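You operate a simulated robot arm through the tools that you are given. There is no shell and no other tool. Be economical: measure what you need, move in short steps, check, and stop when the job is done.

You run a simulated robot arm. Do the job below in one go: nothing can be reset, and whatever is moved stays where it is left.

JOB
Put things in order on the top of the short bench. At the end: the orange clay pot (marked "L 25") stands where the red jam jar stood; the grey oil tin is on the small wooden tray; the red jam jar stands where the grey oil tin stood; the iron weight (marked "L 30") stands where the orange clay pot stood; whatever was shut is shut again. Leave all else as you found it, and nothing knocked over.

It is judged by the outcome, as a careful person would: the job done as asked, and still so three seconds after it is handed in. It fails if anything else is knocked over, pushed out of place, dropped, spilled or broken.

ROBOT AND FRAMES
A 6-joint arm with a two-finger parallel gripper, fixed in place. Base frame: the origin is at the foot of the arm, x ahead of it, y to its left, z up; the work surface is at about z = 750. Lengths are in mm, angles in degrees, forces in N, time in s.
With the tool pointing down near the work surface it reaches from about 180 to 640 mm from the base axis. Its first joint turns from -66.0 to 66.0 degrees. Payload 2.7 kg.
The tool frame sits at the grasp point between the pads (the TCP): z along the fingers, y along the line on which they close. The tips reach 23 mm beyond it. The gripper opens to 94 mm. The fingers are 38 mm wide and 10 mm thick; the gripper's body (54 by 96 mm) begins 39 mm behind the TCP.
Orientation is told as [roll, pitch, yaw] about the base's x, y, z axes, in that order, counted from this pose: with the fingers straight down and closing along the base's y, the tool's x points along the base's -x, its y along +y and its z along -z.

CONTROLS
- The arm moves only by the tool arm_command. Its arguments are lists of equal length, an entry for each row: "linear": the shift along the tool's x, y, z in units of 25 mm (1.0 is 25 mm), a list of three; "dr": the turn, a rotation vector about the tool's x, y, z in units of 5 degrees (1.0 is 5 degrees), a list of three; "grip": the closure, from 0 (fully open) to 1 (shut). In form: {"linear": [[x, y, z], ...], "dr": [[wx, wy, wz], ...], "grip": [grip, ...]}. A call has 1 to 8 rows; each row shifts and turns the commanded pose from where the row before left it, along the tool's axes as they then stand. A call with a number of a shift or a turn outside -1 to 1 is refused whole. Rows are played at 5 a second. More than 50 mm and 8.6 degrees between two rows, or a gripper value outside its range, and nothing of the call is played. Where a pose cannot be reached the arm comes as near as it can. A force on the tool above 40 N (or 10 N above the force at the start of the call, whichever is more), or a blocked arm, ends the call early, and 0.2 s more pass. The fingers move at their own pace (about 45 mm/s each) and stop on an object; they squeeze with about 29 N. The grip force told is the motor's: it shows also when the fingers shut on nothing. Time passes only in rows, and 0.2 s behind the last, so rows that do not move let the fingers close. The reply holds the time, the measured pose of the TCP, the force on the tool along the base axes, the opening and the grip force, in the units named above and with some noise.
- Cameras (640 x 400 px; columns grow to the right, rows downward): "scene" is fixed at [63.1, -415, 1422.4]; the picture's right is [0.87, -0.49, 0.00], its down [-0.30, -0.53, -0.79] and it looks along [0.39, 0.69, -0.61] (base axes); focal length 364 px, centre (320, 200). "wrist" rides on the gripper at [86, 16, -75] in the tool frame; the picture's right is [-0.18, 0.98, 0.00], its down [-0.58, -0.11, -0.81] and it looks along [-0.79, -0.15, 0.59] (tool axes); focal length 243 px, centre (320, 200).
- capture(camera): a new picture of that camera. The clock stands still meanwhile.
- pixel_to_xyz(camera, pixels): there is no depth. For up to 12 entries [column, row, z] of the newest picture of that camera ("zoom" is the newest enlarged one), the place [x, y] in the base frame at which the ray of that pixel passes the height z, good to about 2 mm, but the place of the scene camera against the robot may be out by one fixed shift of up to 25 mm in any direction. The clock stands still meanwhile.
- enlarge(camera, box): a new picture of the part [left, top, right, bottom] of that camera's present view, enlarged. The clock stands still meanwhile.
- sign_off(): hands the job in; it is judged then, once.

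Go step by step. Measure first, check grasps and placings, and put right what went wrong. The budget is 80 turns and 38 pictures, counting those below and the enlarged ones. Unless the task says otherwise, let go and move clear before handing in, and close with one line.

The tools are called after ">>>" as name(argument=value, ...) on one line, values as JSON. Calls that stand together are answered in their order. arm_command: Moves the arm, as the interface text tells. Its arguments: {"type":"object","properties":{"linear":{"type":"array","items":{"type":"array","items":{"type":"number"}}},"dr":{"type":"array","items":{"type":"array","items":{"type":"number"}}},"grip":{"type":"array","items":{"type":"number"}}},"required":["linear","dr","grip"]} The other tools are called the same way: capture (camera) takes a picture; pixel_to_xyz (camera, pixels) gives the place at which the rays of pixels pass given heights; enlarge (camera, box) takes an enlarged picture of a part of a camera's view; sign_off () hands the job in.

At the start:

```text
clock: 0.0
eef_pos: [297.0, 230.7, 968.8]
ee_rot: [-0.1, 0.0, -0.1]
force: [-0.4, -0.2, -0.7]
grip_width: 93.6
gripper_force: 0.0
```

scene: 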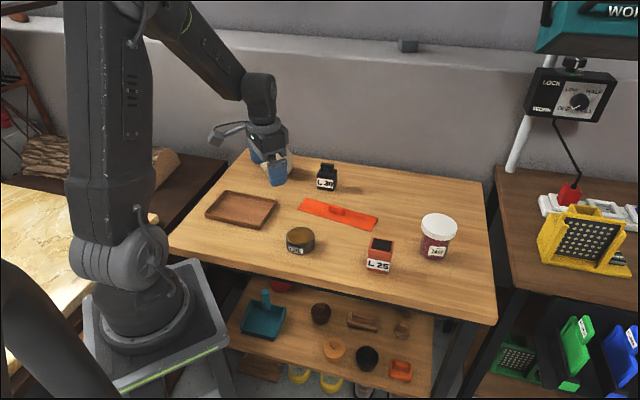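
wrist: 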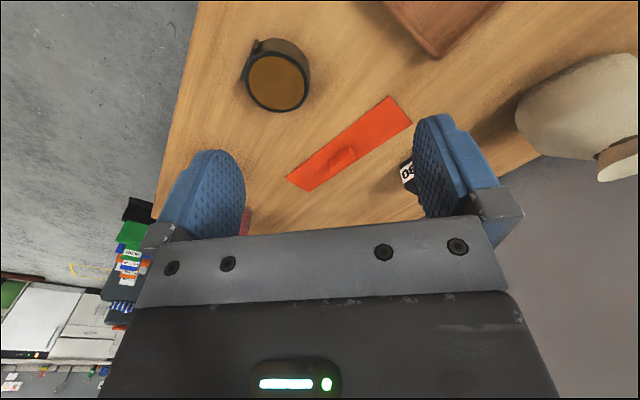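

I see the tray (240,210), the oil tin (300,240), the clay pot (379,253), the jam jar (437,235), the iron weight (326,177) and an orange flat thing (338,213). I'll enlarge for detail.

>>> enlarge(camera="scene", box=[190, 140, 350, 240])

>>> enlarge(camera="scene", box=[270, 180, 480, 311])

```text
4.00 times, centred on (270, 190) of scene
```

zoom: 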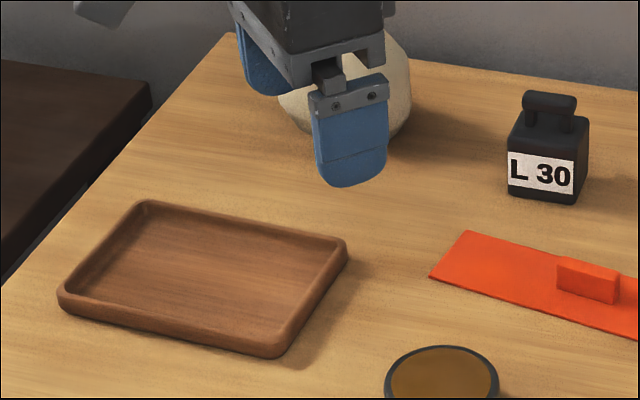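

```text
3.05 times, centred on (375, 246) of scene
```

zoom: 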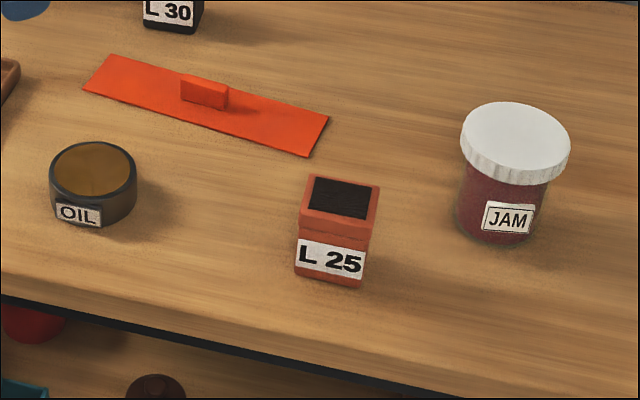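

The tin looks open-topped (oil visible), so I'll keep things level. Next I measure positions in both cameras.

>>> pixel_to_xyz(camera="zoom", pixels=[[98, 230, 750], [93, 172, 780], [93, 172, 790], [296, 276, 750], [360, 289, 750], [340, 200, 800], [340, 200, 810], [492, 244, 750], [515, 140, 840], [515, 140, 850], [83, 93, 750], [310, 157, 750]])

>>> pixel_to_xyz(camera="wrist", pixels=[[276, 82, 780], [276, 82, 790], [262, 38, 750], [287, 177, 750], [311, 191, 750], [388, 96, 750], [412, 122, 750]])

>>> pixel_to_xyz(camera="scene", pixels=[[317, 188, 750], [334, 191, 750], [337, 187, 750], [205, 214, 750], [261, 229, 750], [277, 200, 750], [226, 190, 750], [437, 218, 850], [326, 164, 800], [170, 248, 750], [496, 324, 750]])

```text
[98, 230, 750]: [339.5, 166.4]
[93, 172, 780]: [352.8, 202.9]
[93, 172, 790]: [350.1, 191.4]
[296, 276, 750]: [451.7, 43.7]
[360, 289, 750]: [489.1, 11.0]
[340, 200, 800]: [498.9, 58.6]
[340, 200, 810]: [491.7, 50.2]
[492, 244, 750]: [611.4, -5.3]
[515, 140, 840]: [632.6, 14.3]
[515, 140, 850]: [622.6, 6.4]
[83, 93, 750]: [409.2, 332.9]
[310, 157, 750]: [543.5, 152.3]
```

```text
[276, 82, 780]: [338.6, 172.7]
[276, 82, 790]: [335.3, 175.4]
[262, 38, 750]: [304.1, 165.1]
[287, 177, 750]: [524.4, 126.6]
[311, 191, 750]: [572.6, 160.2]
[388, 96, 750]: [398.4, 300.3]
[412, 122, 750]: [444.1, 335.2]
```

```text
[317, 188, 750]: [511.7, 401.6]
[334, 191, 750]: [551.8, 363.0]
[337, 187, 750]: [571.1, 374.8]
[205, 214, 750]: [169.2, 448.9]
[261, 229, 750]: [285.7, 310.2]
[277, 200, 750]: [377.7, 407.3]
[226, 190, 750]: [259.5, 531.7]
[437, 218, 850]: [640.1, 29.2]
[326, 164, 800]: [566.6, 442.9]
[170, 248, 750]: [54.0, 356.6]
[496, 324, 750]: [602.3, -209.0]
```

Positions are roughly: tin (337,174), the tray's long axis at about -50°. I'll move above the tin and start turning to yaw 40 so that the fingers line up with the tray later.

>>> arm_command(linear=[[-0.4, -0.57, 0.8], [-0.4, -0.57, 0.8], [-0.4, -0.57, 0.8], [-0.4, -0.57, 0.8], [0, 0, 0], [0, 0, 0], [0, 0, 0], [0, 0, 0]], dr=[[0, 0, 0], [0, 0, 0], [0, 0, 0], [0, 0, 0], [0, 0, -1], [0, 0, -1], [0, 0, -1], [0, 0, -1]], grip=[0, 0, 0, 0, 0, 0, 0, 0])

>>> arm_command(linear=[[0, 0, 0], [0, 0, 0], [0, 0, 0], [0, 0, 0]], dr=[[0, 0, -1], [0, 0, -1], [0, 0, -1], [0, 0, -1]], grip=[0, 0, 0, 0])

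>>> capture(camera="wrist")

```text
clock: 1.8
eef_pos: [338.2, 173.6, 887.9]
ee_rot: [0.0, 0.0, 20.1]
force: [-0.5, 0.0, 0.2]
grip_width: 94.2
gripper_force: 0.0
```

```text
clock: 2.8
eef_pos: [338.1, 173.9, 887.7]
ee_rot: [0.0, 0.1, 40.1]
force: [0.0, -0.6, -0.6]
grip_width: 93.9
gripper_force: 0.1
```

```text
33 pictures are left
```

wrist: 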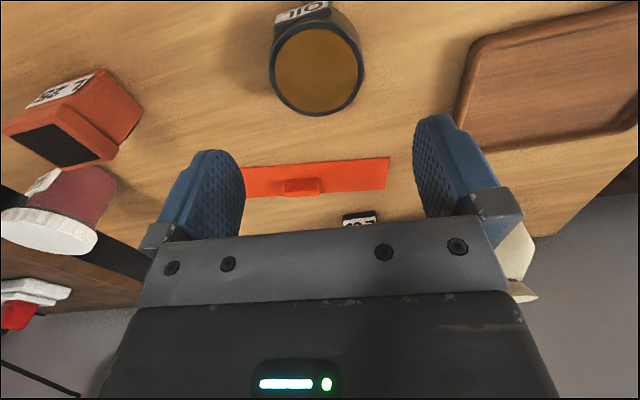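

Good view: tin rim spans (269..363, 22..115), pot on the left, jar at (55,220). Measuring.

>>> pixel_to_xyz(camera="wrist", pixels=[[269, 68, 785], [364, 68, 785], [317, 115, 785], [316, 22, 785], [269, 68, 795], [364, 68, 795], [317, 115, 795], [316, 22, 795], [276, 13, 750], [328, 0, 750], [273, 25, 750]])

>>> pixel_to_xyz(camera="wrist", pixels=[[457, 120, 750], [494, 37, 760], [468, 151, 760], [637, 128, 760], [94, 69, 750], [144, 108, 750], [25, 106, 750], [4, 132, 810], [71, 166, 810], [116, 159, 810], [50, 123, 810]])

>>> enlarge(camera="wrist", box=[0, 0, 380, 238])

```text
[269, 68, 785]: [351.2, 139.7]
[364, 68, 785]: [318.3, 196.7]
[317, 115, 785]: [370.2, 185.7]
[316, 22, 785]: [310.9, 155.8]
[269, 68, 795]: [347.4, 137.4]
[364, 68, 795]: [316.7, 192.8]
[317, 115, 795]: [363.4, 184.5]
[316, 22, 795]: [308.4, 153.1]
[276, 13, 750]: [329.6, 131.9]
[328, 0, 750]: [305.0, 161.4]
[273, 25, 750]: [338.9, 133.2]
```

```text
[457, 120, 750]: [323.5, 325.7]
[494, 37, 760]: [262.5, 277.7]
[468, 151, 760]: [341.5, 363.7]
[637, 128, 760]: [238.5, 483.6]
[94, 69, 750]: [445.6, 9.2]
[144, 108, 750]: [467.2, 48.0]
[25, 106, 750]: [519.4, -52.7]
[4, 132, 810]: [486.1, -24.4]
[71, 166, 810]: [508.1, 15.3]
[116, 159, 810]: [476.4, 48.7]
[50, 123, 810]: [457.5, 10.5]
```

```text
1.68 times, centred on (190, 119) of wrist
```

zoom: 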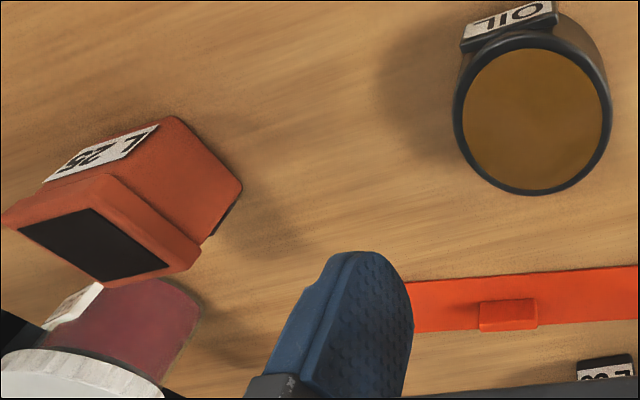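

The tin is about 66 mm across, centred near (338.5,170.5), with its top near z 782. I'll descend straight to z≈780 and close.

>>> arm_command(linear=[[0.075, -0.115, 0.72], [0, 0, 0.72], [0, 0, 0.72], [0, 0, 0.72], [0, 0, 0.72], [0, 0, 0.7]], dr=[[0, 0, 0], [0, 0, 0], [0, 0, 0], [0, 0, 0], [0, 0, 0], [0, 0, 0]], grip=[0, 0, 0, 0, 0, 0])

>>> capture(camera="wrist")

```text
clock: 4.2
eef_pos: [338.2, 170.4, 778.3]
ee_rot: [0.0, 0.0, 40.1]
force: [-0.7, 0.3, 0.1]
grip_width: 93.9
gripper_force: 0.1
```

```text
31 pictures are left
```

wrist: 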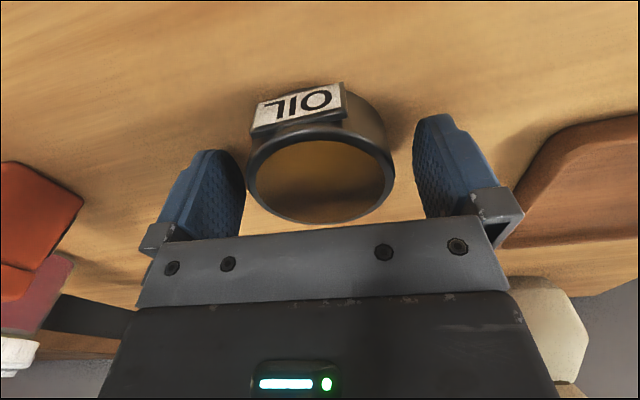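

The tin is centred between the fingers (rim 245–395). Closing.

>>> arm_command(linear=[[0, 0, 0], [0, 0, 0], [0, 0, 0], [0, 0, 0], [0, 0, 0]], dr=[[0, 0, 0], [0, 0, 0], [0, 0, 0], [0, 0, 0], [0, 0, 0]], grip=[0.5, 1, 1, 1, 1])

>>> arm_command(linear=[[0, 0, -0.3], [0, 0, -0.5], [0, 0, -0.8], [0, 0, -0.8], [0, 0, -0.8]], dr=[[0, 0, 0], [0, 0, 0], [0, 0, 0], [0, 0, 0], [0, 0, 0]], grip=[1, 1, 1, 1, 1])

>>> capture(camera="wrist")

```text
clock: 5.4
eef_pos: [338.1, 170.3, 780.4]
ee_rot: [-0.1, 0.0, 39.9]
force: [0.2, 0.1, 0.5]
grip_width: 65.8
gripper_force: 28.8
```

```text
clock: 6.6
eef_pos: [337.6, 169.7, 861.0]
ee_rot: [0.0, 0.0, 40.0]
force: [-1.2, 0.1, -3.1]
grip_width: 65.9
gripper_force: 28.7
```

```text
30 pictures are left
```

wrist: 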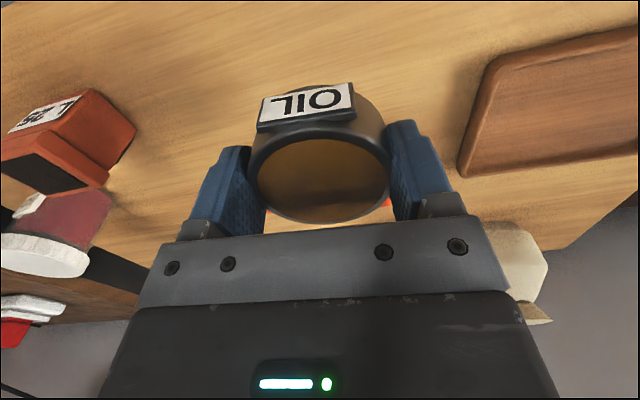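

The tin is held (65.8 mm) with the oil level. I'll carry it over the tray centre, about (258,395).

>>> arm_command(linear=[[-0.37, 0.6, 0], [-0.37, 0.9, 0], [-0.37, 0.99, 0], [-0.37, 0.99, 0], [-0.37, 0.99, 0], [-0.37, 0.99, 0], [-0.37, 0.99, 0], [-0.37, 0.9, 0]], dr=[[0, 0, 0], [0, 0, 0], [0, 0, 0], [0, 0, 0], [0, 0, 0], [0, 0, 0], [0, 0, 0], [0, 0, 0]], grip=[1, 1, 1, 1, 1, 1, 1, 1])

>>> arm_command(linear=[[-0.19, 0.8, 0], [-0.19, 0.8, 0], [0, 0, 0]], dr=[[0, 0, 0], [0, 0, 0], [0, 0, 0]], grip=[1, 1, 1])

>>> capture(camera="wrist")

>>> capture(camera="scene")

```text
clock: 8.4
eef_pos: [276.4, 358.1, 860.6]
ee_rot: [0.0, 0.0, 40.0]
force: [1.3, 0.5, -4.6]
grip_width: 65.9
gripper_force: 28.7
```

```text
clock: 9.2
eef_pos: [258.1, 396.4, 860.5]
ee_rot: [0.0, 0.0, 40.0]
force: [0.2, -1.2, -4.3]
grip_width: 65.8
gripper_force: 29.1
```

```text
29 pictures are left
```

wrist: 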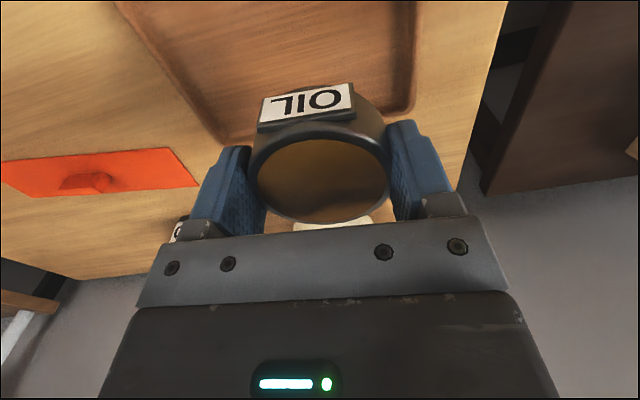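

```text
28 pictures are left
```

scene: 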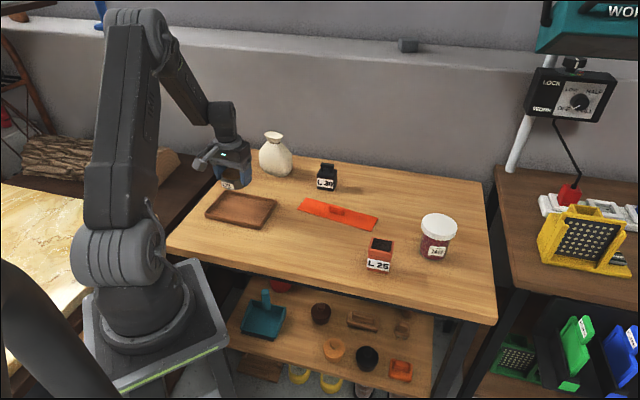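

Tray far edge runs (225,143)–(412,110), left edge from (115,0). Measuring the tray against the TCP.

>>> pixel_to_xyz(camera="wrist", pixels=[[222, 144, 762], [415, 110, 762], [117, 3, 762], [415, 2, 762], [228, 135, 755], [408, 105, 755], [145, 5, 755], [400, 5, 755]])

>>> pixel_to_xyz(camera="scene", pixels=[[205, 212, 760], [206, 212, 760], [260, 228, 760], [277, 199, 760], [226, 189, 760]])

>>> enlarge(camera="scene", box=[176, 130, 304, 240])

```text
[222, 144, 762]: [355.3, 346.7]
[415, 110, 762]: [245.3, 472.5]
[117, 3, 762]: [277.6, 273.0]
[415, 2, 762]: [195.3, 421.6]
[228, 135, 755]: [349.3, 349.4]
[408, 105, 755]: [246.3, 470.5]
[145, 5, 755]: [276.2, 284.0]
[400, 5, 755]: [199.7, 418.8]
```

```text
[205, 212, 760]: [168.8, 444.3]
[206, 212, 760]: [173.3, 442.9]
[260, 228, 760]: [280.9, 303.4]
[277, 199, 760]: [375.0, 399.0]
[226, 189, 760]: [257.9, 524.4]
```

```text
3.64 times, centred on (240, 185) of scene
```

zoom: 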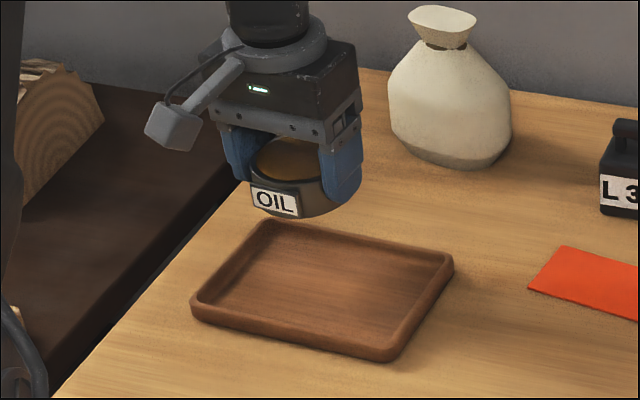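

My ray fits put the tray's centre about 20 mm in -tool y and 23 mm back from the TCP. I'll cross-check using the scene zoom (tin bottom vs tray corners), where the camera shift cancels.

>>> pixel_to_xyz(camera="zoom", pixels=[[284, 160, 861], [190, 300, 766], [392, 348, 766], [454, 257, 766], [266, 219, 766], [194, 313, 750], [390, 362, 750], [453, 270, 750]])

```text
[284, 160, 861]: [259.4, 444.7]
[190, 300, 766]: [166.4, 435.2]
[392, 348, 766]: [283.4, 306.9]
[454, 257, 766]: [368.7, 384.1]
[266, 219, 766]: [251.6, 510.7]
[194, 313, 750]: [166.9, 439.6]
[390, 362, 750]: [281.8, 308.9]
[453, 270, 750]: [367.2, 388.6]
```

The scene suggests (+8,-35) mm and the wrist (-4,-30). I'll use the middle, lower to just above the rim, and look again.

>>> arm_command(linear=[[0.4, -0.5, 0], [0.4, -0.5, 0], [0, 0, 0.7], [0, 0, 0.7], [0, 0, 0.5]], dr=[[0, 0, 0], [0, 0, 0], [0, 0, 0], [0, 0, 0], [0, 0, 0]], grip=[1, 1, 1, 1, 1])

>>> enlarge(camera="scene", box=[176, 150, 304, 240])

>>> capture(camera="wrist")

```text
clock: 10.4
eef_pos: [259.2, 363.9, 812.4]
ee_rot: [0.1, 0.0, 39.9]
force: [-0.3, 0.1, -4.2]
grip_width: 65.6
gripper_force: 29.0
```

```text
4.44 times, centred on (240, 195) of scene
```

zoom: 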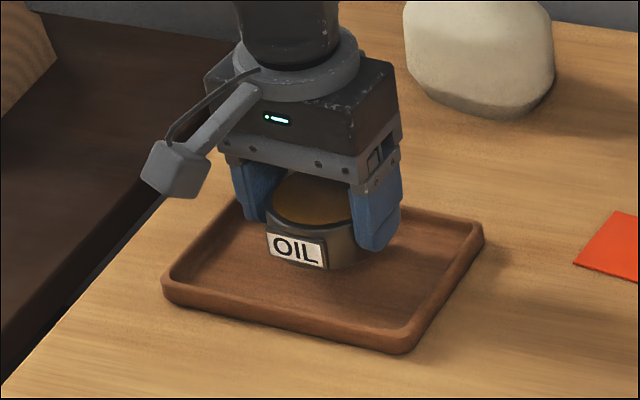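

```text
25 pictures are left
```

wrist: 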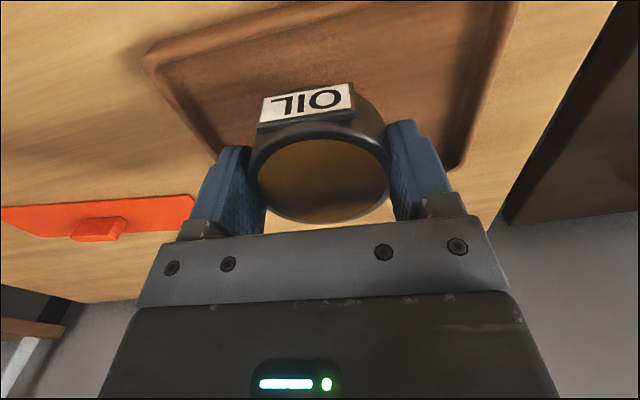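

The tin is well over the tray (bottom (320,268) will land near the tray centre). I'll lower gently until contact.

>>> arm_command(linear=[[0, 0, 0.4], [0, 0, 0.3], [0, 0, 0.12], [0, 0, 0.1]], dr=[[0, 0, 0], [0, 0, 0], [0, 0, 0], [0, 0, 0]], grip=[1, 1, 1, 1])

>>> arm_command(linear=[[0, 0, 0.06], [0, 0, 0]], dr=[[0, 0, 0], [0, 0, 0]], grip=[1, 1])

```text
clock: 11.4
eef_pos: [258.7, 362.6, 790.4]
ee_rot: [0.0, 0.0, 39.9]
force: [-0.4, 0.1, -3.4]
grip_width: 65.6
gripper_force: 29.6
```

```text
clock: 12.0
eef_pos: [259.6, 363.9, 788.1]
ee_rot: [0.0, 0.0, 39.9]
force: [0.9, 0.4, -4.2]
grip_width: 65.6
gripper_force: 29.4
```

No contact yet (force z -4.2). Continuing in 1 mm steps.

>>> arm_command(linear=[[0, 0, 0.05], [0, 0, 0]], dr=[[0, 0, 0], [0, 0, 0]], grip=[1, 1])

>>> arm_command(linear=[[0, 0, 0.05], [0, 0, 0]], dr=[[0, 0, 0], [0, 0, 0]], grip=[1, 1])

>>> arm_command(linear=[[0, 0, 0.05], [0, 0, 0]], dr=[[0, 0, 0], [0, 0, 0]], grip=[1, 1])

```text
clock: 12.6
eef_pos: [258.5, 363.5, 786.6]
ee_rot: [0.0, 0.0, 40.0]
force: [0.1, -0.1, -4.1]
grip_width: 65.7
gripper_force: 28.8
```

```text
clock: 13.2
eef_pos: [259.6, 363.0, 786.2]
ee_rot: [0.0, 0.0, 40.1]
force: [-0.6, 0.5, -3.8]
grip_width: 65.9
gripper_force: 29.0
```

```text
clock: 13.8
eef_pos: [258.9, 363.4, 785.2]
ee_rot: [0.0, 0.0, 39.9]
force: [-2.7, -4.3, 9.4]
grip_width: 65.8
gripper_force: 29.1
```

Contact (force z +9.4). I release to about 80 mm opening and lift.

>>> arm_command(linear=[[0, 0, 0], [0, 0, 0], [0, 0, 0], [0, 0, -0.3], [0, 0, -0.7], [0, 0, -1], [0, 0, -1], [0, 0, -1]], dr=[[0, 0, 0], [0, 0, 0], [0, 0, 0], [0, 0, 0], [0, 0, 0], [0, 0, 0], [0, 0, 0], [0, 0, 0]], grip=[0.25, 0.15, 0.15, 0.15, 0.15, 0.15, 0.15, 0])

>>> enlarge(camera="scene", box=[176, 150, 304, 240])

```text
clock: 15.6
eef_pos: [257.4, 362.9, 884.6]
ee_rot: [0.0, 0.0, 40.0]
force: [0.1, 0.2, -1.0]
grip_width: 94.1
gripper_force: 0.2
```

```text
4.44 times, centred on (240, 195) of scene
```

zoom: 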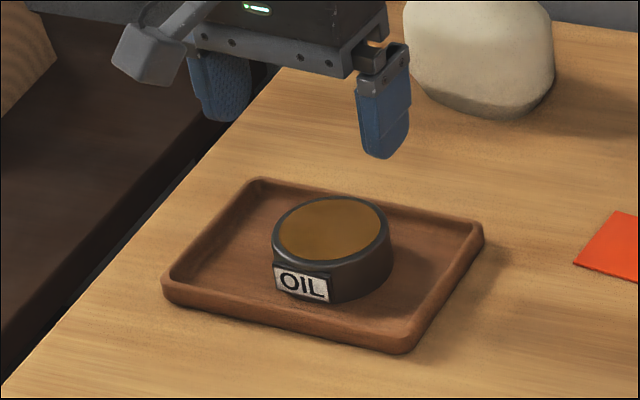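

The tin stands nicely in the tray. Next I head over to view the jar and pot from above.

>>> arm_command(linear=[[0, -1, -1], [0, -1, -1], [0, -1, -1], [0.1, -1, 0], [0.1, -1, 0], [0.1, -1, 0], [0.1, -1, 0], [0.1, -1, 0]], dr=[[0, 0, 0], [0, 0, 0], [0, 0, 0], [0, 0, 0], [0, 0, 0], [0, 0, 0], [0, 0, 0], [0, 0, 0]], grip=[0, 0, 0, 0, 0, 0, 0, 0])

>>> arm_command(linear=[[0, -1, 0], [0, -1, 0], [0, -1, 0], [0, -1, 0], [0, -1, 0], [0, -1, 0], [0, -1, 0], [0, -1, 0]], dr=[[0, 0, 0], [0, 0, 0], [0, 0, 0], [0, 0, 0], [0, 0, 0], [0, 0, 0], [0, 0, 0], [0, 0, 0]], grip=[0, 0, 0, 0, 0, 0, 0, 0])

>>> arm_command(linear=[[0, -1, 0], [0, -1, 0], [0, 0, 0], [0, 0, 0], [0, 0, 0], [0, 0, 0], [0, 0, 0], [0, 0, 0]], dr=[[0, 0, 1], [0, 0, 1], [0, 0, 1], [0, 0, 1], [0, 0, 1], [0, 0, 1], [0, 0, 1], [0, 0, 1]], grip=[0, 0, 0, 0, 0, 0, 0, 0])

>>> capture(camera="wrist")

```text
clock: 17.4
eef_pos: [378.9, 202.5, 960.0]
ee_rot: [0.0, 0.0, 40.1]
force: [-0.8, -0.8, 0.1]
grip_width: 94.3
gripper_force: 0.1
```

```text
clock: 19.2
eef_pos: [508.1, 48.6, 959.1]
ee_rot: [-0.1, 0.0, 40.0]
force: [-0.1, -0.6, -0.1]
grip_width: 94.1
gripper_force: 0.0
```

```text
clock: 21.0
eef_pos: [537.2, 8.8, 959.8]
ee_rot: [0.0, 0.0, -0.1]
force: [0.3, 0.8, 0.0]
grip_width: 93.8
gripper_force: 0.0
```

```text
23 pictures are left
```

wrist: 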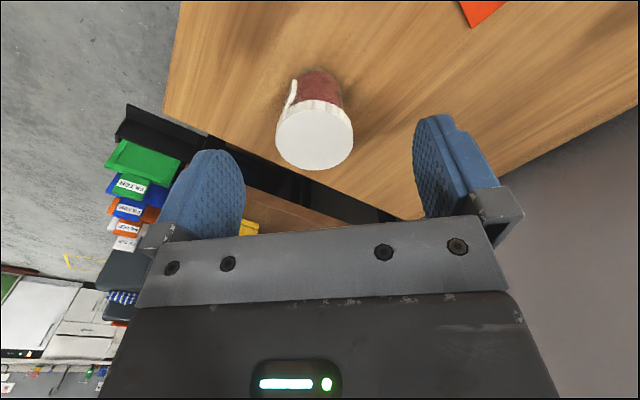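

Jar visible: lid ellipse (275..354, 103..170), base edge near (320,68). Measuring.

>>> enlarge(camera="wrist", box=[240, 50, 400, 180])

>>> pixel_to_xyz(camera="wrist", pixels=[[275, 142, 835], [354, 136, 835], [315, 170, 835], [314, 104, 835], [275, 142, 850], [354, 136, 850], [315, 170, 850], [314, 104, 850], [318, 68, 750], [296, 78, 750], [342, 85, 750]])

```text
3.08 times, centred on (320, 115) of wrist
```

zoom: 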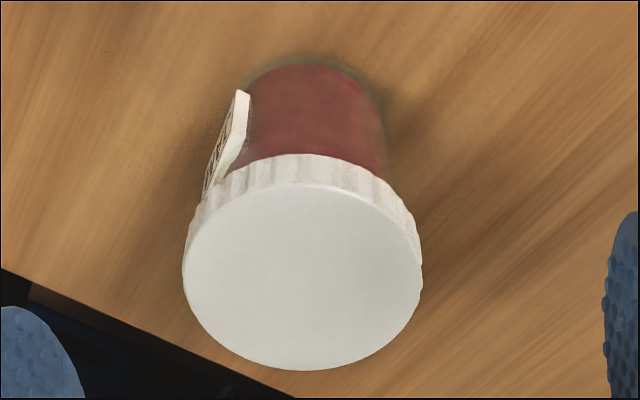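

```text
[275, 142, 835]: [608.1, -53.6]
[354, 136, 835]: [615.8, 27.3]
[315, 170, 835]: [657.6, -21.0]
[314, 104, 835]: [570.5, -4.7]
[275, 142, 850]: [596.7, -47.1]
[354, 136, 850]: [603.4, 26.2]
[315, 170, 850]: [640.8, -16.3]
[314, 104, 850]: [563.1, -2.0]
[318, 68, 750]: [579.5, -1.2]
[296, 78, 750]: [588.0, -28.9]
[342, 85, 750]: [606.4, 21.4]
```

The lid is about 82–84 mm wide, centred near (611,-13), with its top near z 836. It fits the 94 mm opening, so I go above it for a close check.

>>> arm_command(linear=[[-0.74, -0.22, 0.7], [-0.74, -0.22, 0.7], [-0.74, -0.22, 0.7], [-0.74, -0.22, 0.7], [0, 0, 0]], dr=[[0, 0, 0], [0, 0, 0], [0, 0, 0], [0, 0, 0], [0, 0, 0]], grip=[0, 0, 0, 0, 0])

>>> capture(camera="wrist")

```text
clock: 22.2
eef_pos: [610.6, -13.4, 890.3]
ee_rot: [0.0, 0.0, 0.0]
force: [-0.1, 0.6, -0.3]
grip_width: 93.9
gripper_force: 0.0
```

```text
21 pictures are left
```

wrist: 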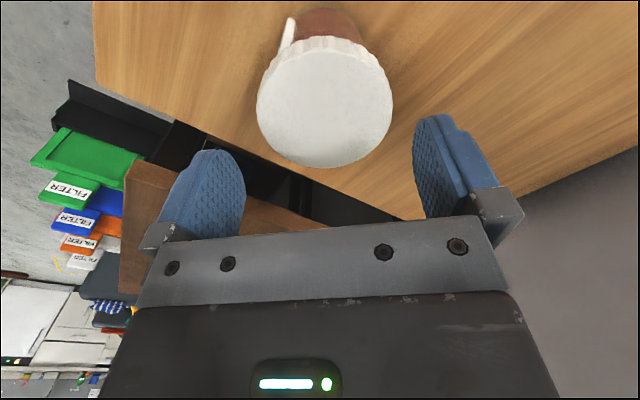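

>>> pixel_to_xyz(camera="wrist", pixels=[[256, 108, 836], [393, 101, 836], [326, 167, 836], [323, 47, 836], [256, 108, 843], [393, 101, 843], [326, 167, 843], [323, 47, 843], [320, 8, 750], [362, 30, 750]])

```text
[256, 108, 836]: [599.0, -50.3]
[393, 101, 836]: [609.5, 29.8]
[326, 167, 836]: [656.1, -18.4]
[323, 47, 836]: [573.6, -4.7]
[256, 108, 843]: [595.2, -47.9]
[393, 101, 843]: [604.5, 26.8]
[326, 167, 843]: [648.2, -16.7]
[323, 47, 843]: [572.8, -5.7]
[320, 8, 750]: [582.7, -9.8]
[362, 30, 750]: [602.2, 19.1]
```

Lid centre is about (615,-11.6), diameter about 85, so a 4–5 mm margin each side. I adjust and descend to just above the lid, then check.

>>> arm_command(linear=[[-0.16, 0.07, 0.4], [0, 0, 0.5]], dr=[[0, 0, 0], [0, 0, 0]], grip=[0, 0])

>>> capture(camera="wrist")

```text
clock: 22.8
eef_pos: [613.3, -10.2, 866.5]
ee_rot: [0.0, 0.0, 0.0]
force: [0.0, -0.2, -0.6]
grip_width: 93.6
gripper_force: 0.0
```

```text
20 pictures are left
```

wrist: 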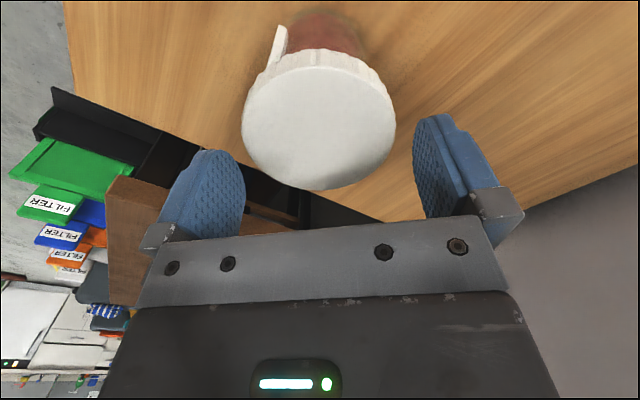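

>>> pixel_to_xyz(camera="wrist", pixels=[[241, 125, 834], [397, 120, 834], [320, 190, 834], [318, 68, 834], [320, 190, 838], [318, 68, 838], [241, 125, 838], [397, 120, 838]])

```text
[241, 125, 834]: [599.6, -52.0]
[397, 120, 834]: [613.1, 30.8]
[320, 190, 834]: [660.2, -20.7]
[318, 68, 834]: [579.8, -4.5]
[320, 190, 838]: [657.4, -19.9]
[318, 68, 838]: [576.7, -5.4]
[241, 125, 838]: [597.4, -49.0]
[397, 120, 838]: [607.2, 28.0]
```

Laterally centred (column 319 vs 320). I nudge 3 mm forward and descend around the lid.

>>> arm_command(linear=[[-0.12, 0, 0.3], [0, 0, 0.4], [0, 0, 0.5], [0, 0, 0.4]], dr=[[0, 0, 0], [0, 0, 0], [0, 0, 0], [0, 0, 0]], grip=[0, 0, 0, 0])

>>> capture(camera="wrist")

```text
clock: 23.8
eef_pos: [617.9, -10.6, 826.2]
ee_rot: [0.0, -0.1, 0.0]
force: [-0.3, 0.3, 0.1]
grip_width: 94.1
gripper_force: 0.0
```

```text
19 pictures are left
```

wrist: 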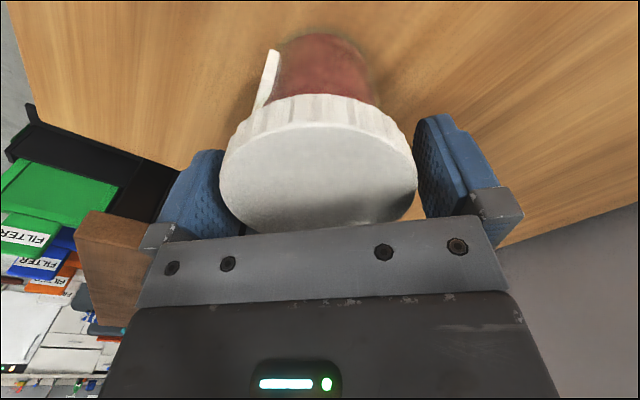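

The fingers straddle the lid. Closing, then a small test lift.

>>> arm_command(linear=[[0, 0, 0], [0, 0, 0], [0, 0, 0], [0, 0, 0]], dr=[[0, 0, 0], [0, 0, 0], [0, 0, 0], [0, 0, 0]], grip=[0.2, 1, 1, 1])

>>> arm_command(linear=[[0, 0, -0.2], [0, 0, -0.2], [0, 0, 0]], dr=[[0, 0, 0], [0, 0, 0], [0, 0, 0]], grip=[1, 1, 1])

>>> enlarge(camera="scene", box=[360, 190, 500, 290])

```text
clock: 24.8
eef_pos: [618.3, -11.4, 826.8]
ee_rot: [0.0, 0.0, 0.0]
force: [0.6, 1.5, -1.0]
grip_width: 76.6
gripper_force: 28.4
```

```text
clock: 25.6
eef_pos: [618.6, -10.9, 836.1]
ee_rot: [0.0, 0.2, 0.1]
force: [0.0, -0.8, -3.4]
grip_width: 76.7
gripper_force: 29.0
```

```text
4.00 times, centred on (430, 240) of scene
```

zoom: 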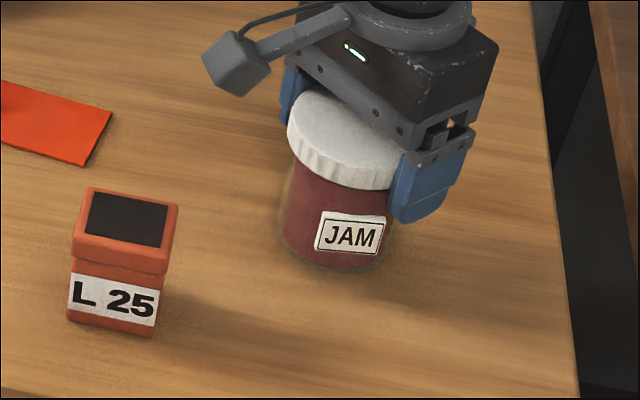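

The grip reads 76.6 mm, so the lid is smaller (and its top higher) than I thought. Lifted force shows about 3 N. I'll check with the wrist camera and measure the jar's offset in the hand.

>>> arm_command(linear=[[0, 0, -0.5], [0, 0, -0.8], [0, 0, -0.8], [0, 0, -0.8], [0, 0, 0]], dr=[[0, 0, 0], [0, 0, 0], [0, 0, 0], [0, 0, 0], [0, 0, 0]], grip=[1, 1, 1, 1, 1])

>>> capture(camera="wrist")

>>> enlarge(camera="scene", box=[360, 160, 500, 260])

```text
clock: 26.8
eef_pos: [617.5, -11.4, 911.1]
ee_rot: [0.0, 0.0, 0.0]
force: [0.5, -0.6, -4.3]
grip_width: 76.8
gripper_force: 28.6
```

```text
17 pictures are left
```

wrist: 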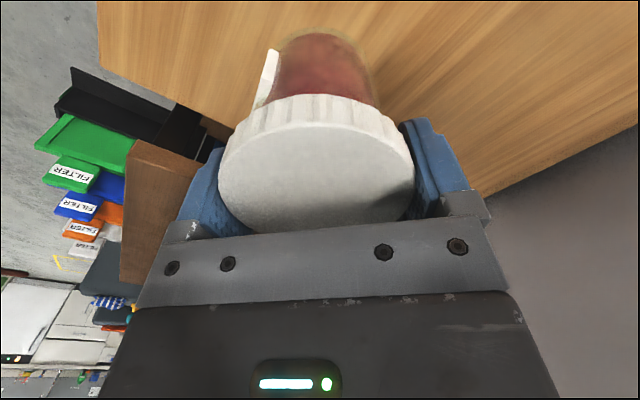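

```text
4.00 times, centred on (430, 210) of scene
```

zoom: 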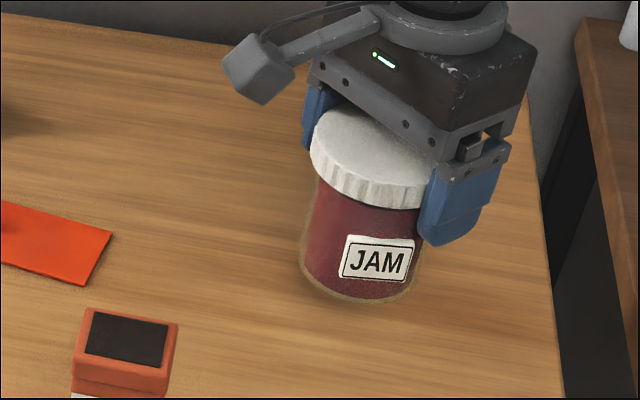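

>>> pixel_to_xyz(camera="wrist", pixels=[[219, 172, 923], [414, 170, 923], [316, 232, 923], [316, 123, 923], [219, 172, 929], [414, 170, 929], [316, 232, 929], [316, 123, 929], [218, 172, 917], [414, 170, 917], [316, 232, 917], [316, 123, 917]])

>>> enlarge(camera="wrist", box=[200, 20, 440, 250])

```text
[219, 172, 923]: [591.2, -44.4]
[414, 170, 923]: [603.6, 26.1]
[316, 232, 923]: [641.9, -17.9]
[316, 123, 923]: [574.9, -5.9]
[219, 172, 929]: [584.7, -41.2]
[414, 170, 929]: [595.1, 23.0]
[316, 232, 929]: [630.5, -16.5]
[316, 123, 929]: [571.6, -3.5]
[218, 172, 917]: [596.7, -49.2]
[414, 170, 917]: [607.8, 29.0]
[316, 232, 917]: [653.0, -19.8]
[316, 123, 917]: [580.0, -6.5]
```

```text
1.74 times, centred on (320, 135) of wrist
```

zoom: 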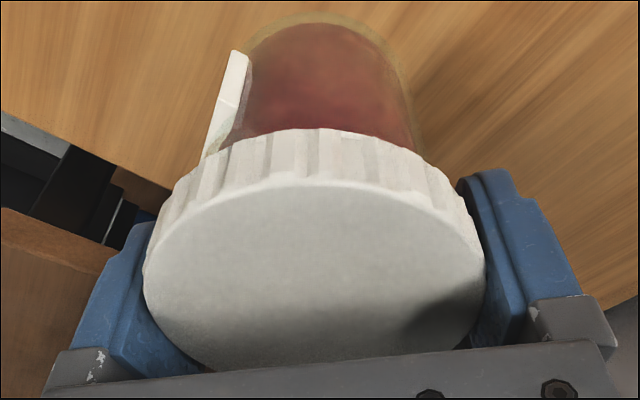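

The whole jar is lifted; its centre is about (615,-11.5), some 3 mm behind the TCP. I carry it over the tin's old place.

>>> arm_command(linear=[[0.3, 0.2, 0], [0.6, 0.4, 0], [0.8, 0.525, 0], [0.8, 0.525, 0], [0.8, 0.525, 0], [0.8, 0.525, 0], [0.8, 0.525, 0], [0.8, 0.525, 0]], dr=[[0, 0, 0], [0, 0, 0], [0, 0, 0], [0, 0, 0], [0, 0, 0], [0, 0, 0], [0, 0, 0], [0, 0, 0]], grip=[1, 1, 1, 1, 1, 1, 1, 1])

>>> arm_command(linear=[[0.8, 0.525, 0], [0.8, 0.525, 0], [0.8, 0.525, 0], [0.8, 0.525, 0], [0.8, 0.525, 0], [0.8, 0.525, 0], [0.56, 0.36, 0], [0, 0, 0]], dr=[[0, 0, 0], [0, 0, 0], [0, 0, 0], [0, 0, 0], [0, 0, 0], [0, 0, 0], [0, 0, 0], [0, 0, 0]], grip=[1, 1, 1, 1, 1, 1, 1, 1])

```text
clock: 28.6
eef_pos: [477.1, 82.4, 909.9]
ee_rot: [0.0, 0.0, 0.0]
force: [-0.4, 0.4, -3.2]
grip_width: 77.1
gripper_force: 28.8
```

```text
clock: 30.4
eef_pos: [341.5, 169.3, 909.7]
ee_rot: [0.0, 0.0, 0.0]
force: [-0.1, 0.1, -4.3]
grip_width: 76.9
gripper_force: 29.3
```

On target within a millimetre. Lowering to just above contact, then small steps.

>>> arm_command(linear=[[0, 0.04, 0.6], [0, 0, 0.8], [0, 0, 0.8], [0, 0, 0.6], [0, 0, 0.36]], dr=[[0, 0, 0], [0, 0, 0], [0, 0, 0], [0, 0, 0], [0, 0, 0]], grip=[1, 1, 1, 1, 1])

>>> arm_command(linear=[[0, 0, 0.06], [0, 0, 0]], dr=[[0, 0, 0], [0, 0, 0]], grip=[1, 1])

>>> arm_command(linear=[[0, 0, 0.04], [0, 0, 0]], dr=[[0, 0, 0], [0, 0, 0]], grip=[1, 1])

```text
clock: 31.6
eef_pos: [341.5, 171.4, 829.4]
ee_rot: [0.0, -0.1, -0.1]
force: [-0.3, -0.4, -3.9]
grip_width: 76.8
gripper_force: 28.6
```

```text
clock: 32.2
eef_pos: [341.6, 170.9, 829.0]
ee_rot: [0.0, 0.0, 0.1]
force: [-0.5, 0.1, -3.6]
grip_width: 76.6
gripper_force: 29.0
```

```text
clock: 32.8
eef_pos: [341.5, 171.9, 827.5]
ee_rot: [0.0, 0.0, 0.0]
force: [0.7, 0.0, -3.6]
grip_width: 76.8
gripper_force: 28.9
```

>>> arm_command(linear=[[0, 0, 0.04], [0, 0, 0]], dr=[[0, 0, 0], [0, 0, 0]], grip=[1, 1])

>>> arm_command(linear=[[0, 0, 0.03], [0, 0, 0]], dr=[[0, 0, 0], [0, 0, 0]], grip=[1, 1])

```text
clock: 33.4
eef_pos: [342.3, 170.3, 828.7]
ee_rot: [0.0, 0.0, 0.0]
force: [-0.3, -0.5, -1.3]
grip_width: 76.8
gripper_force: 28.9
```

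```text
clock: 34.0
eef_pos: [341.5, 169.7, 826.9]
ee_rot: [0.1, 0.0, 0.0]
force: [-3.1, -2.6, 8.5]
grip_width: 76.7
gripper_force: 28.6
```

Contact (+8.5 N). Opening and lifting clear.

>>> arm_command(linear=[[0, 0, 0], [0, 0, 0], [0, 0, 0], [0, 0, -0.3], [0, 0, -0.7], [0, 0, -1], [0, 0, -1], [0, 0, -1]], dr=[[0, 0, 0], [0, 0, 0], [0, 0, 0], [0, 0, 0], [0, 0, 0], [0, 0, 0], [0, 0, 0], [0, 0, 0]], grip=[0, 0, 0, 0, 0, 0, 0, 0])

>>> capture(camera="scene")

```text
clock: 35.8
eef_pos: [342.3, 170.8, 927.6]
ee_rot: [0.1, -0.1, 0.0]
force: [-0.4, -0.2, -0.2]
grip_width: 94.2
gripper_force: 0.1
```

```text
14 pictures are left
```

scene: 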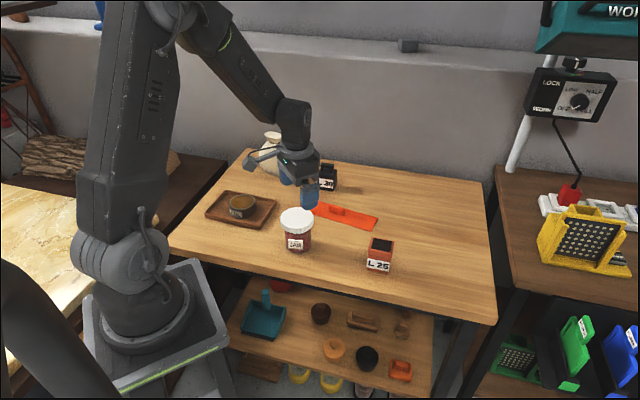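

The jar stands in the tin's old place and all else is in order. Next I move above the pot, about (470,15), and turn to its yaw of about -30.

>>> arm_command(linear=[[-0.72, -0.9, 0], [-0.72, -0.9, 0], [-0.72, -0.9, 0], [-0.72, -0.9, 0], [-0.72, -0.9, 0], [-0.72, -0.9, 0], [-0.72, -0.9, 0], [0, 0, 0.8]], dr=[[0, 0, 0], [0, 0, 0], [0, 0, 0], [0, 0, 0], [0, 0, 0], [0, 0, 0], [0, 0, 0], [0, 0, 0]], grip=[0, 0, 0, 0, 0, 0, 0, 0])

>>> arm_command(linear=[[0, 0, 0], [0, 0, 0], [0, 0, 0], [0, 0, 0], [0, 0, 0], [0, 0, 0], [0, 0, 0]], dr=[[0, 0, 1], [0, 0, 1], [0, 0, 1], [0, 0, 1], [0, 0, 1], [0, 0, 1], [0, 0, 0]], grip=[0, 0, 0, 0, 0, 0, 0])

>>> capture(camera="wrist")

```text
clock: 37.6
eef_pos: [467.3, 14.1, 907.0]
ee_rot: [0.0, 0.1, 0.0]
force: [-0.2, -0.6, 0.4]
grip_width: 93.8
gripper_force: 0.0
```

```text
clock: 39.2
eef_pos: [466.8, 12.1, 905.8]
ee_rot: [0.1, 0.1, -30.2]
force: [0.8, 0.5, 0.1]
grip_width: 93.9
gripper_force: 0.1
```

```text
13 pictures are left
```

wrist: 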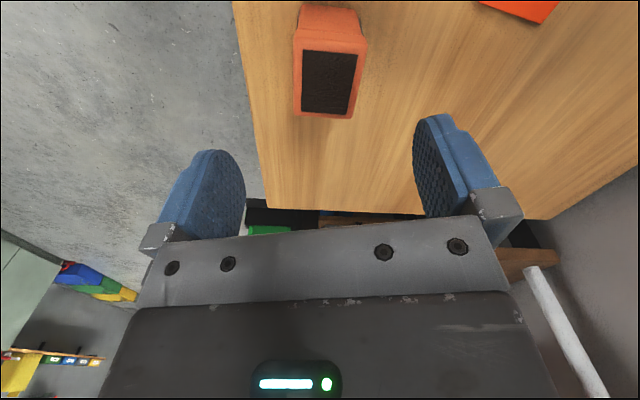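

Pot top face corners are about (295,38),(367,44),(350,119),(294,111). Measuring.

>>> pixel_to_xyz(camera="wrist", pixels=[[295, 40, 805], [367, 45, 805], [350, 119, 805], [294, 111, 805], [295, 40, 815], [367, 45, 815], [350, 119, 815], [294, 111, 815], [299, 3, 750], [360, 10, 750]])

>>> enlarge(camera="wrist", box=[250, 0, 410, 130])

```text
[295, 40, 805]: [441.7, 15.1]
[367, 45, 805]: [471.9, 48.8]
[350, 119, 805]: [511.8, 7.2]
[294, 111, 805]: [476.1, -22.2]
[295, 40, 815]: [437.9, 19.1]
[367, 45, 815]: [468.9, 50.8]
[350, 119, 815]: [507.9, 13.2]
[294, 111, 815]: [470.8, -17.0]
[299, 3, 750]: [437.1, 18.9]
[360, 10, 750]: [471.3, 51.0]
```

```text
3.08 times, centred on (330, 65) of wrist
```

zoom: 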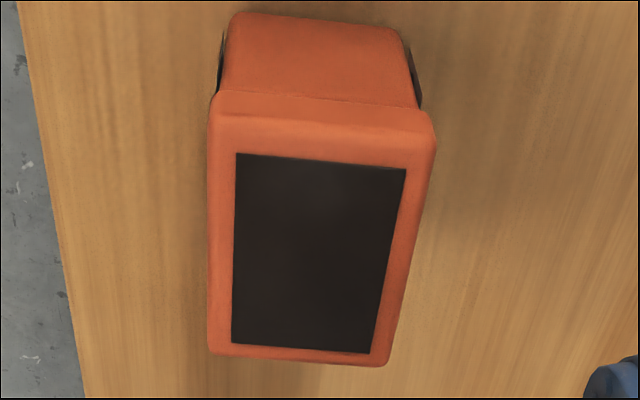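

The pot's rim is about 49 mm square at 45°, centred near (473.5,14.5), its top near z 810. I turn to yaw -45, centre, and descend to z≈797.

>>> arm_command(linear=[[0, 0, 0], [0, 0, 0], [0, 0, 0], [-0.12, 0.25, 0.8], [0, 0, 0.9], [0, 0, 0.9], [0, 0, 0.9], [0, 0, 0.86]], dr=[[0, 0, 1], [0, 0, 1], [0, 0, 1], [0, 0, 0], [0, 0, 0], [0, 0, 0], [0, 0, 0], [0, 0, 0]], grip=[0, 0, 0, 0, 0, 0, 0, 0])

>>> capture(camera="wrist")

```text
clock: 41.0
eef_pos: [474.2, 16.8, 796.9]
ee_rot: [0.0, 0.0, -45.0]
force: [0.9, 0.0, -0.8]
grip_width: 94.0
gripper_force: 0.0
```

```text
11 pictures are left
```

wrist: 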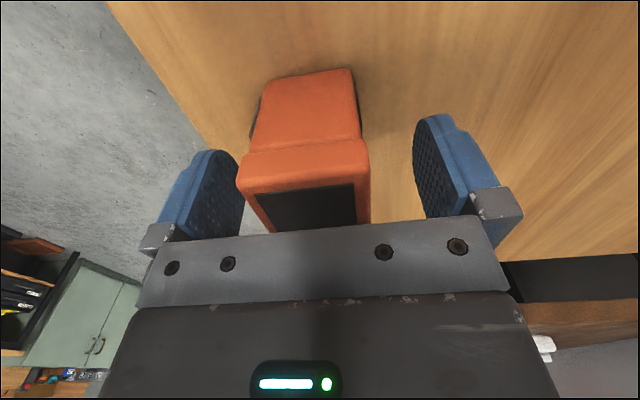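

The pot sits centred between the fingers (near edge 237–368). Closing and lifting.

>>> arm_command(linear=[[0, 0, 0], [0, 0, 0], [0, 0, 0], [0, 0, 0], [0, 0, 0]], dr=[[0, 0, 0], [0, 0, 0], [0, 0, 0], [0, 0, 0], [0, 0, 0]], grip=[0.3, 1, 1, 1, 1])

>>> arm_command(linear=[[0, 0, -0.2], [0, 0, -0.2], [0, 0, 0]], dr=[[0, 0, 0], [0, 0, 0], [0, 0, 0]], grip=[1, 1, 1])

```text
clock: 42.2
eef_pos: [474.6, 15.7, 797.0]
ee_rot: [0.0, 0.0, -44.9]
force: [-0.5, -1.4, 0.0]
grip_width: 45.8
gripper_force: 28.5
```

```text
clock: 43.0
eef_pos: [474.1, 15.9, 806.9]
ee_rot: [0.0, 0.1, -45.1]
force: [-1.1, -0.8, -3.4]
grip_width: 45.7
gripper_force: 29.0
```

The pot is held (45.8 mm, about 3 N). I carry it to the jar's old place, (615,-11.5).

>>> arm_command(linear=[[0, 0, -0.9], [-0.4, 0.27, -0.6], [-0.9, 0.59, 0], [-0.9, 0.59, 0], [-0.9, 0.59, 0], [-0.9, 0.59, 0], [-0.85, 0.58, 0], [0, 0, 0]], dr=[[0, 0, 0], [0, 0, 0], [0, 0, 0], [0, 0, 0], [0, 0, 0], [0, 0, 0], [0, 0, 0], [0, 0, 0]], grip=[1, 1, 1, 1, 1, 1, 1, 1])

>>> enlarge(camera="scene", box=[340, 170, 500, 290])

```text
clock: 44.8
eef_pos: [617.0, -13.0, 843.4]
ee_rot: [-0.2, 0.1, -45.1]
force: [-0.6, -0.4, -2.6]
grip_width: 46.0
gripper_force: 29.2
```

```text
3.33 times, centred on (420, 230) of scene
```

zoom: 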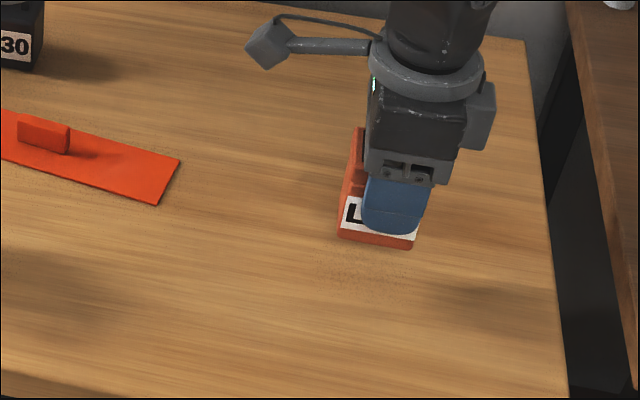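

On target. Lowering to just above contact.

>>> arm_command(linear=[[0, 0, 0.6], [0, 0, 0.6], [0, 0, 0.4], [0, 0, 0.16], [0, 0, 0]], dr=[[0, 0, 0], [0, 0, 0], [0, 0, 0], [0, 0, 0], [0, 0, 0]], grip=[1, 1, 1, 1, 1])

>>> arm_command(linear=[[0, 0, 0.05], [0, 0, 0]], dr=[[0, 0, 0], [0, 0, 0]], grip=[1, 1])

>>> arm_command(linear=[[0, 0, 0.04], [0, 0, 0]], dr=[[0, 0, 0], [0, 0, 0]], grip=[1, 1])

```text
clock: 46.0
eef_pos: [617.8, -12.7, 800.5]
ee_rot: [-0.1, -0.1, -45.0]
force: [0.6, -0.6, -2.5]
grip_width: 46.0
gripper_force: 29.0
```

```text
clock: 46.6
eef_pos: [616.3, -13.8, 799.6]
ee_rot: [-0.1, 0.0, -45.0]
force: [-1.1, -0.4, -3.0]
grip_width: 46.0
gripper_force: 29.1
```

```text
clock: 47.2
eef_pos: [616.8, -12.1, 797.5]
ee_rot: [-0.1, 0.0, -45.0]
force: [0.7, 0.1, -2.8]
grip_width: 45.9
gripper_force: 28.5
```

>>> arm_command(linear=[[0, 0, 0.04], [0, 0, 0]], dr=[[0, 0, 0], [0, 0, 0]], grip=[1, 1])

>>> arm_command(linear=[[0, 0, 0.04], [0, 0, 0]], dr=[[0, 0, 0], [0, 0, 0]], grip=[1, 1])

```text
clock: 47.8
eef_pos: [617.4, -14.0, 796.7]
ee_rot: [0.0, 0.0, -45.0]
force: [0.1, 0.3, -2.4]
grip_width: 45.9
gripper_force: 29.3
```

```text
clock: 48.4
eef_pos: [617.4, -13.1, 796.9]
ee_rot: [0.0, -0.1, -45.0]
force: [-0.7, 0.4, -1.1]
grip_width: 45.6
gripper_force: 29.2
```

Nearly touching (force rising to -1.1). One more 1 mm step.

>>> arm_command(linear=[[0, 0, 0.04], [0, 0, 0]], dr=[[0, 0, 0], [0, 0, 0]], grip=[1, 1])

```text
clock: 49.0
eef_pos: [616.5, -12.9, 797.0]
ee_rot: [0.1, 0.1, -45.0]
force: [-3.7, 0.1, 9.2]
grip_width: 45.9
gripper_force: 28.3
```

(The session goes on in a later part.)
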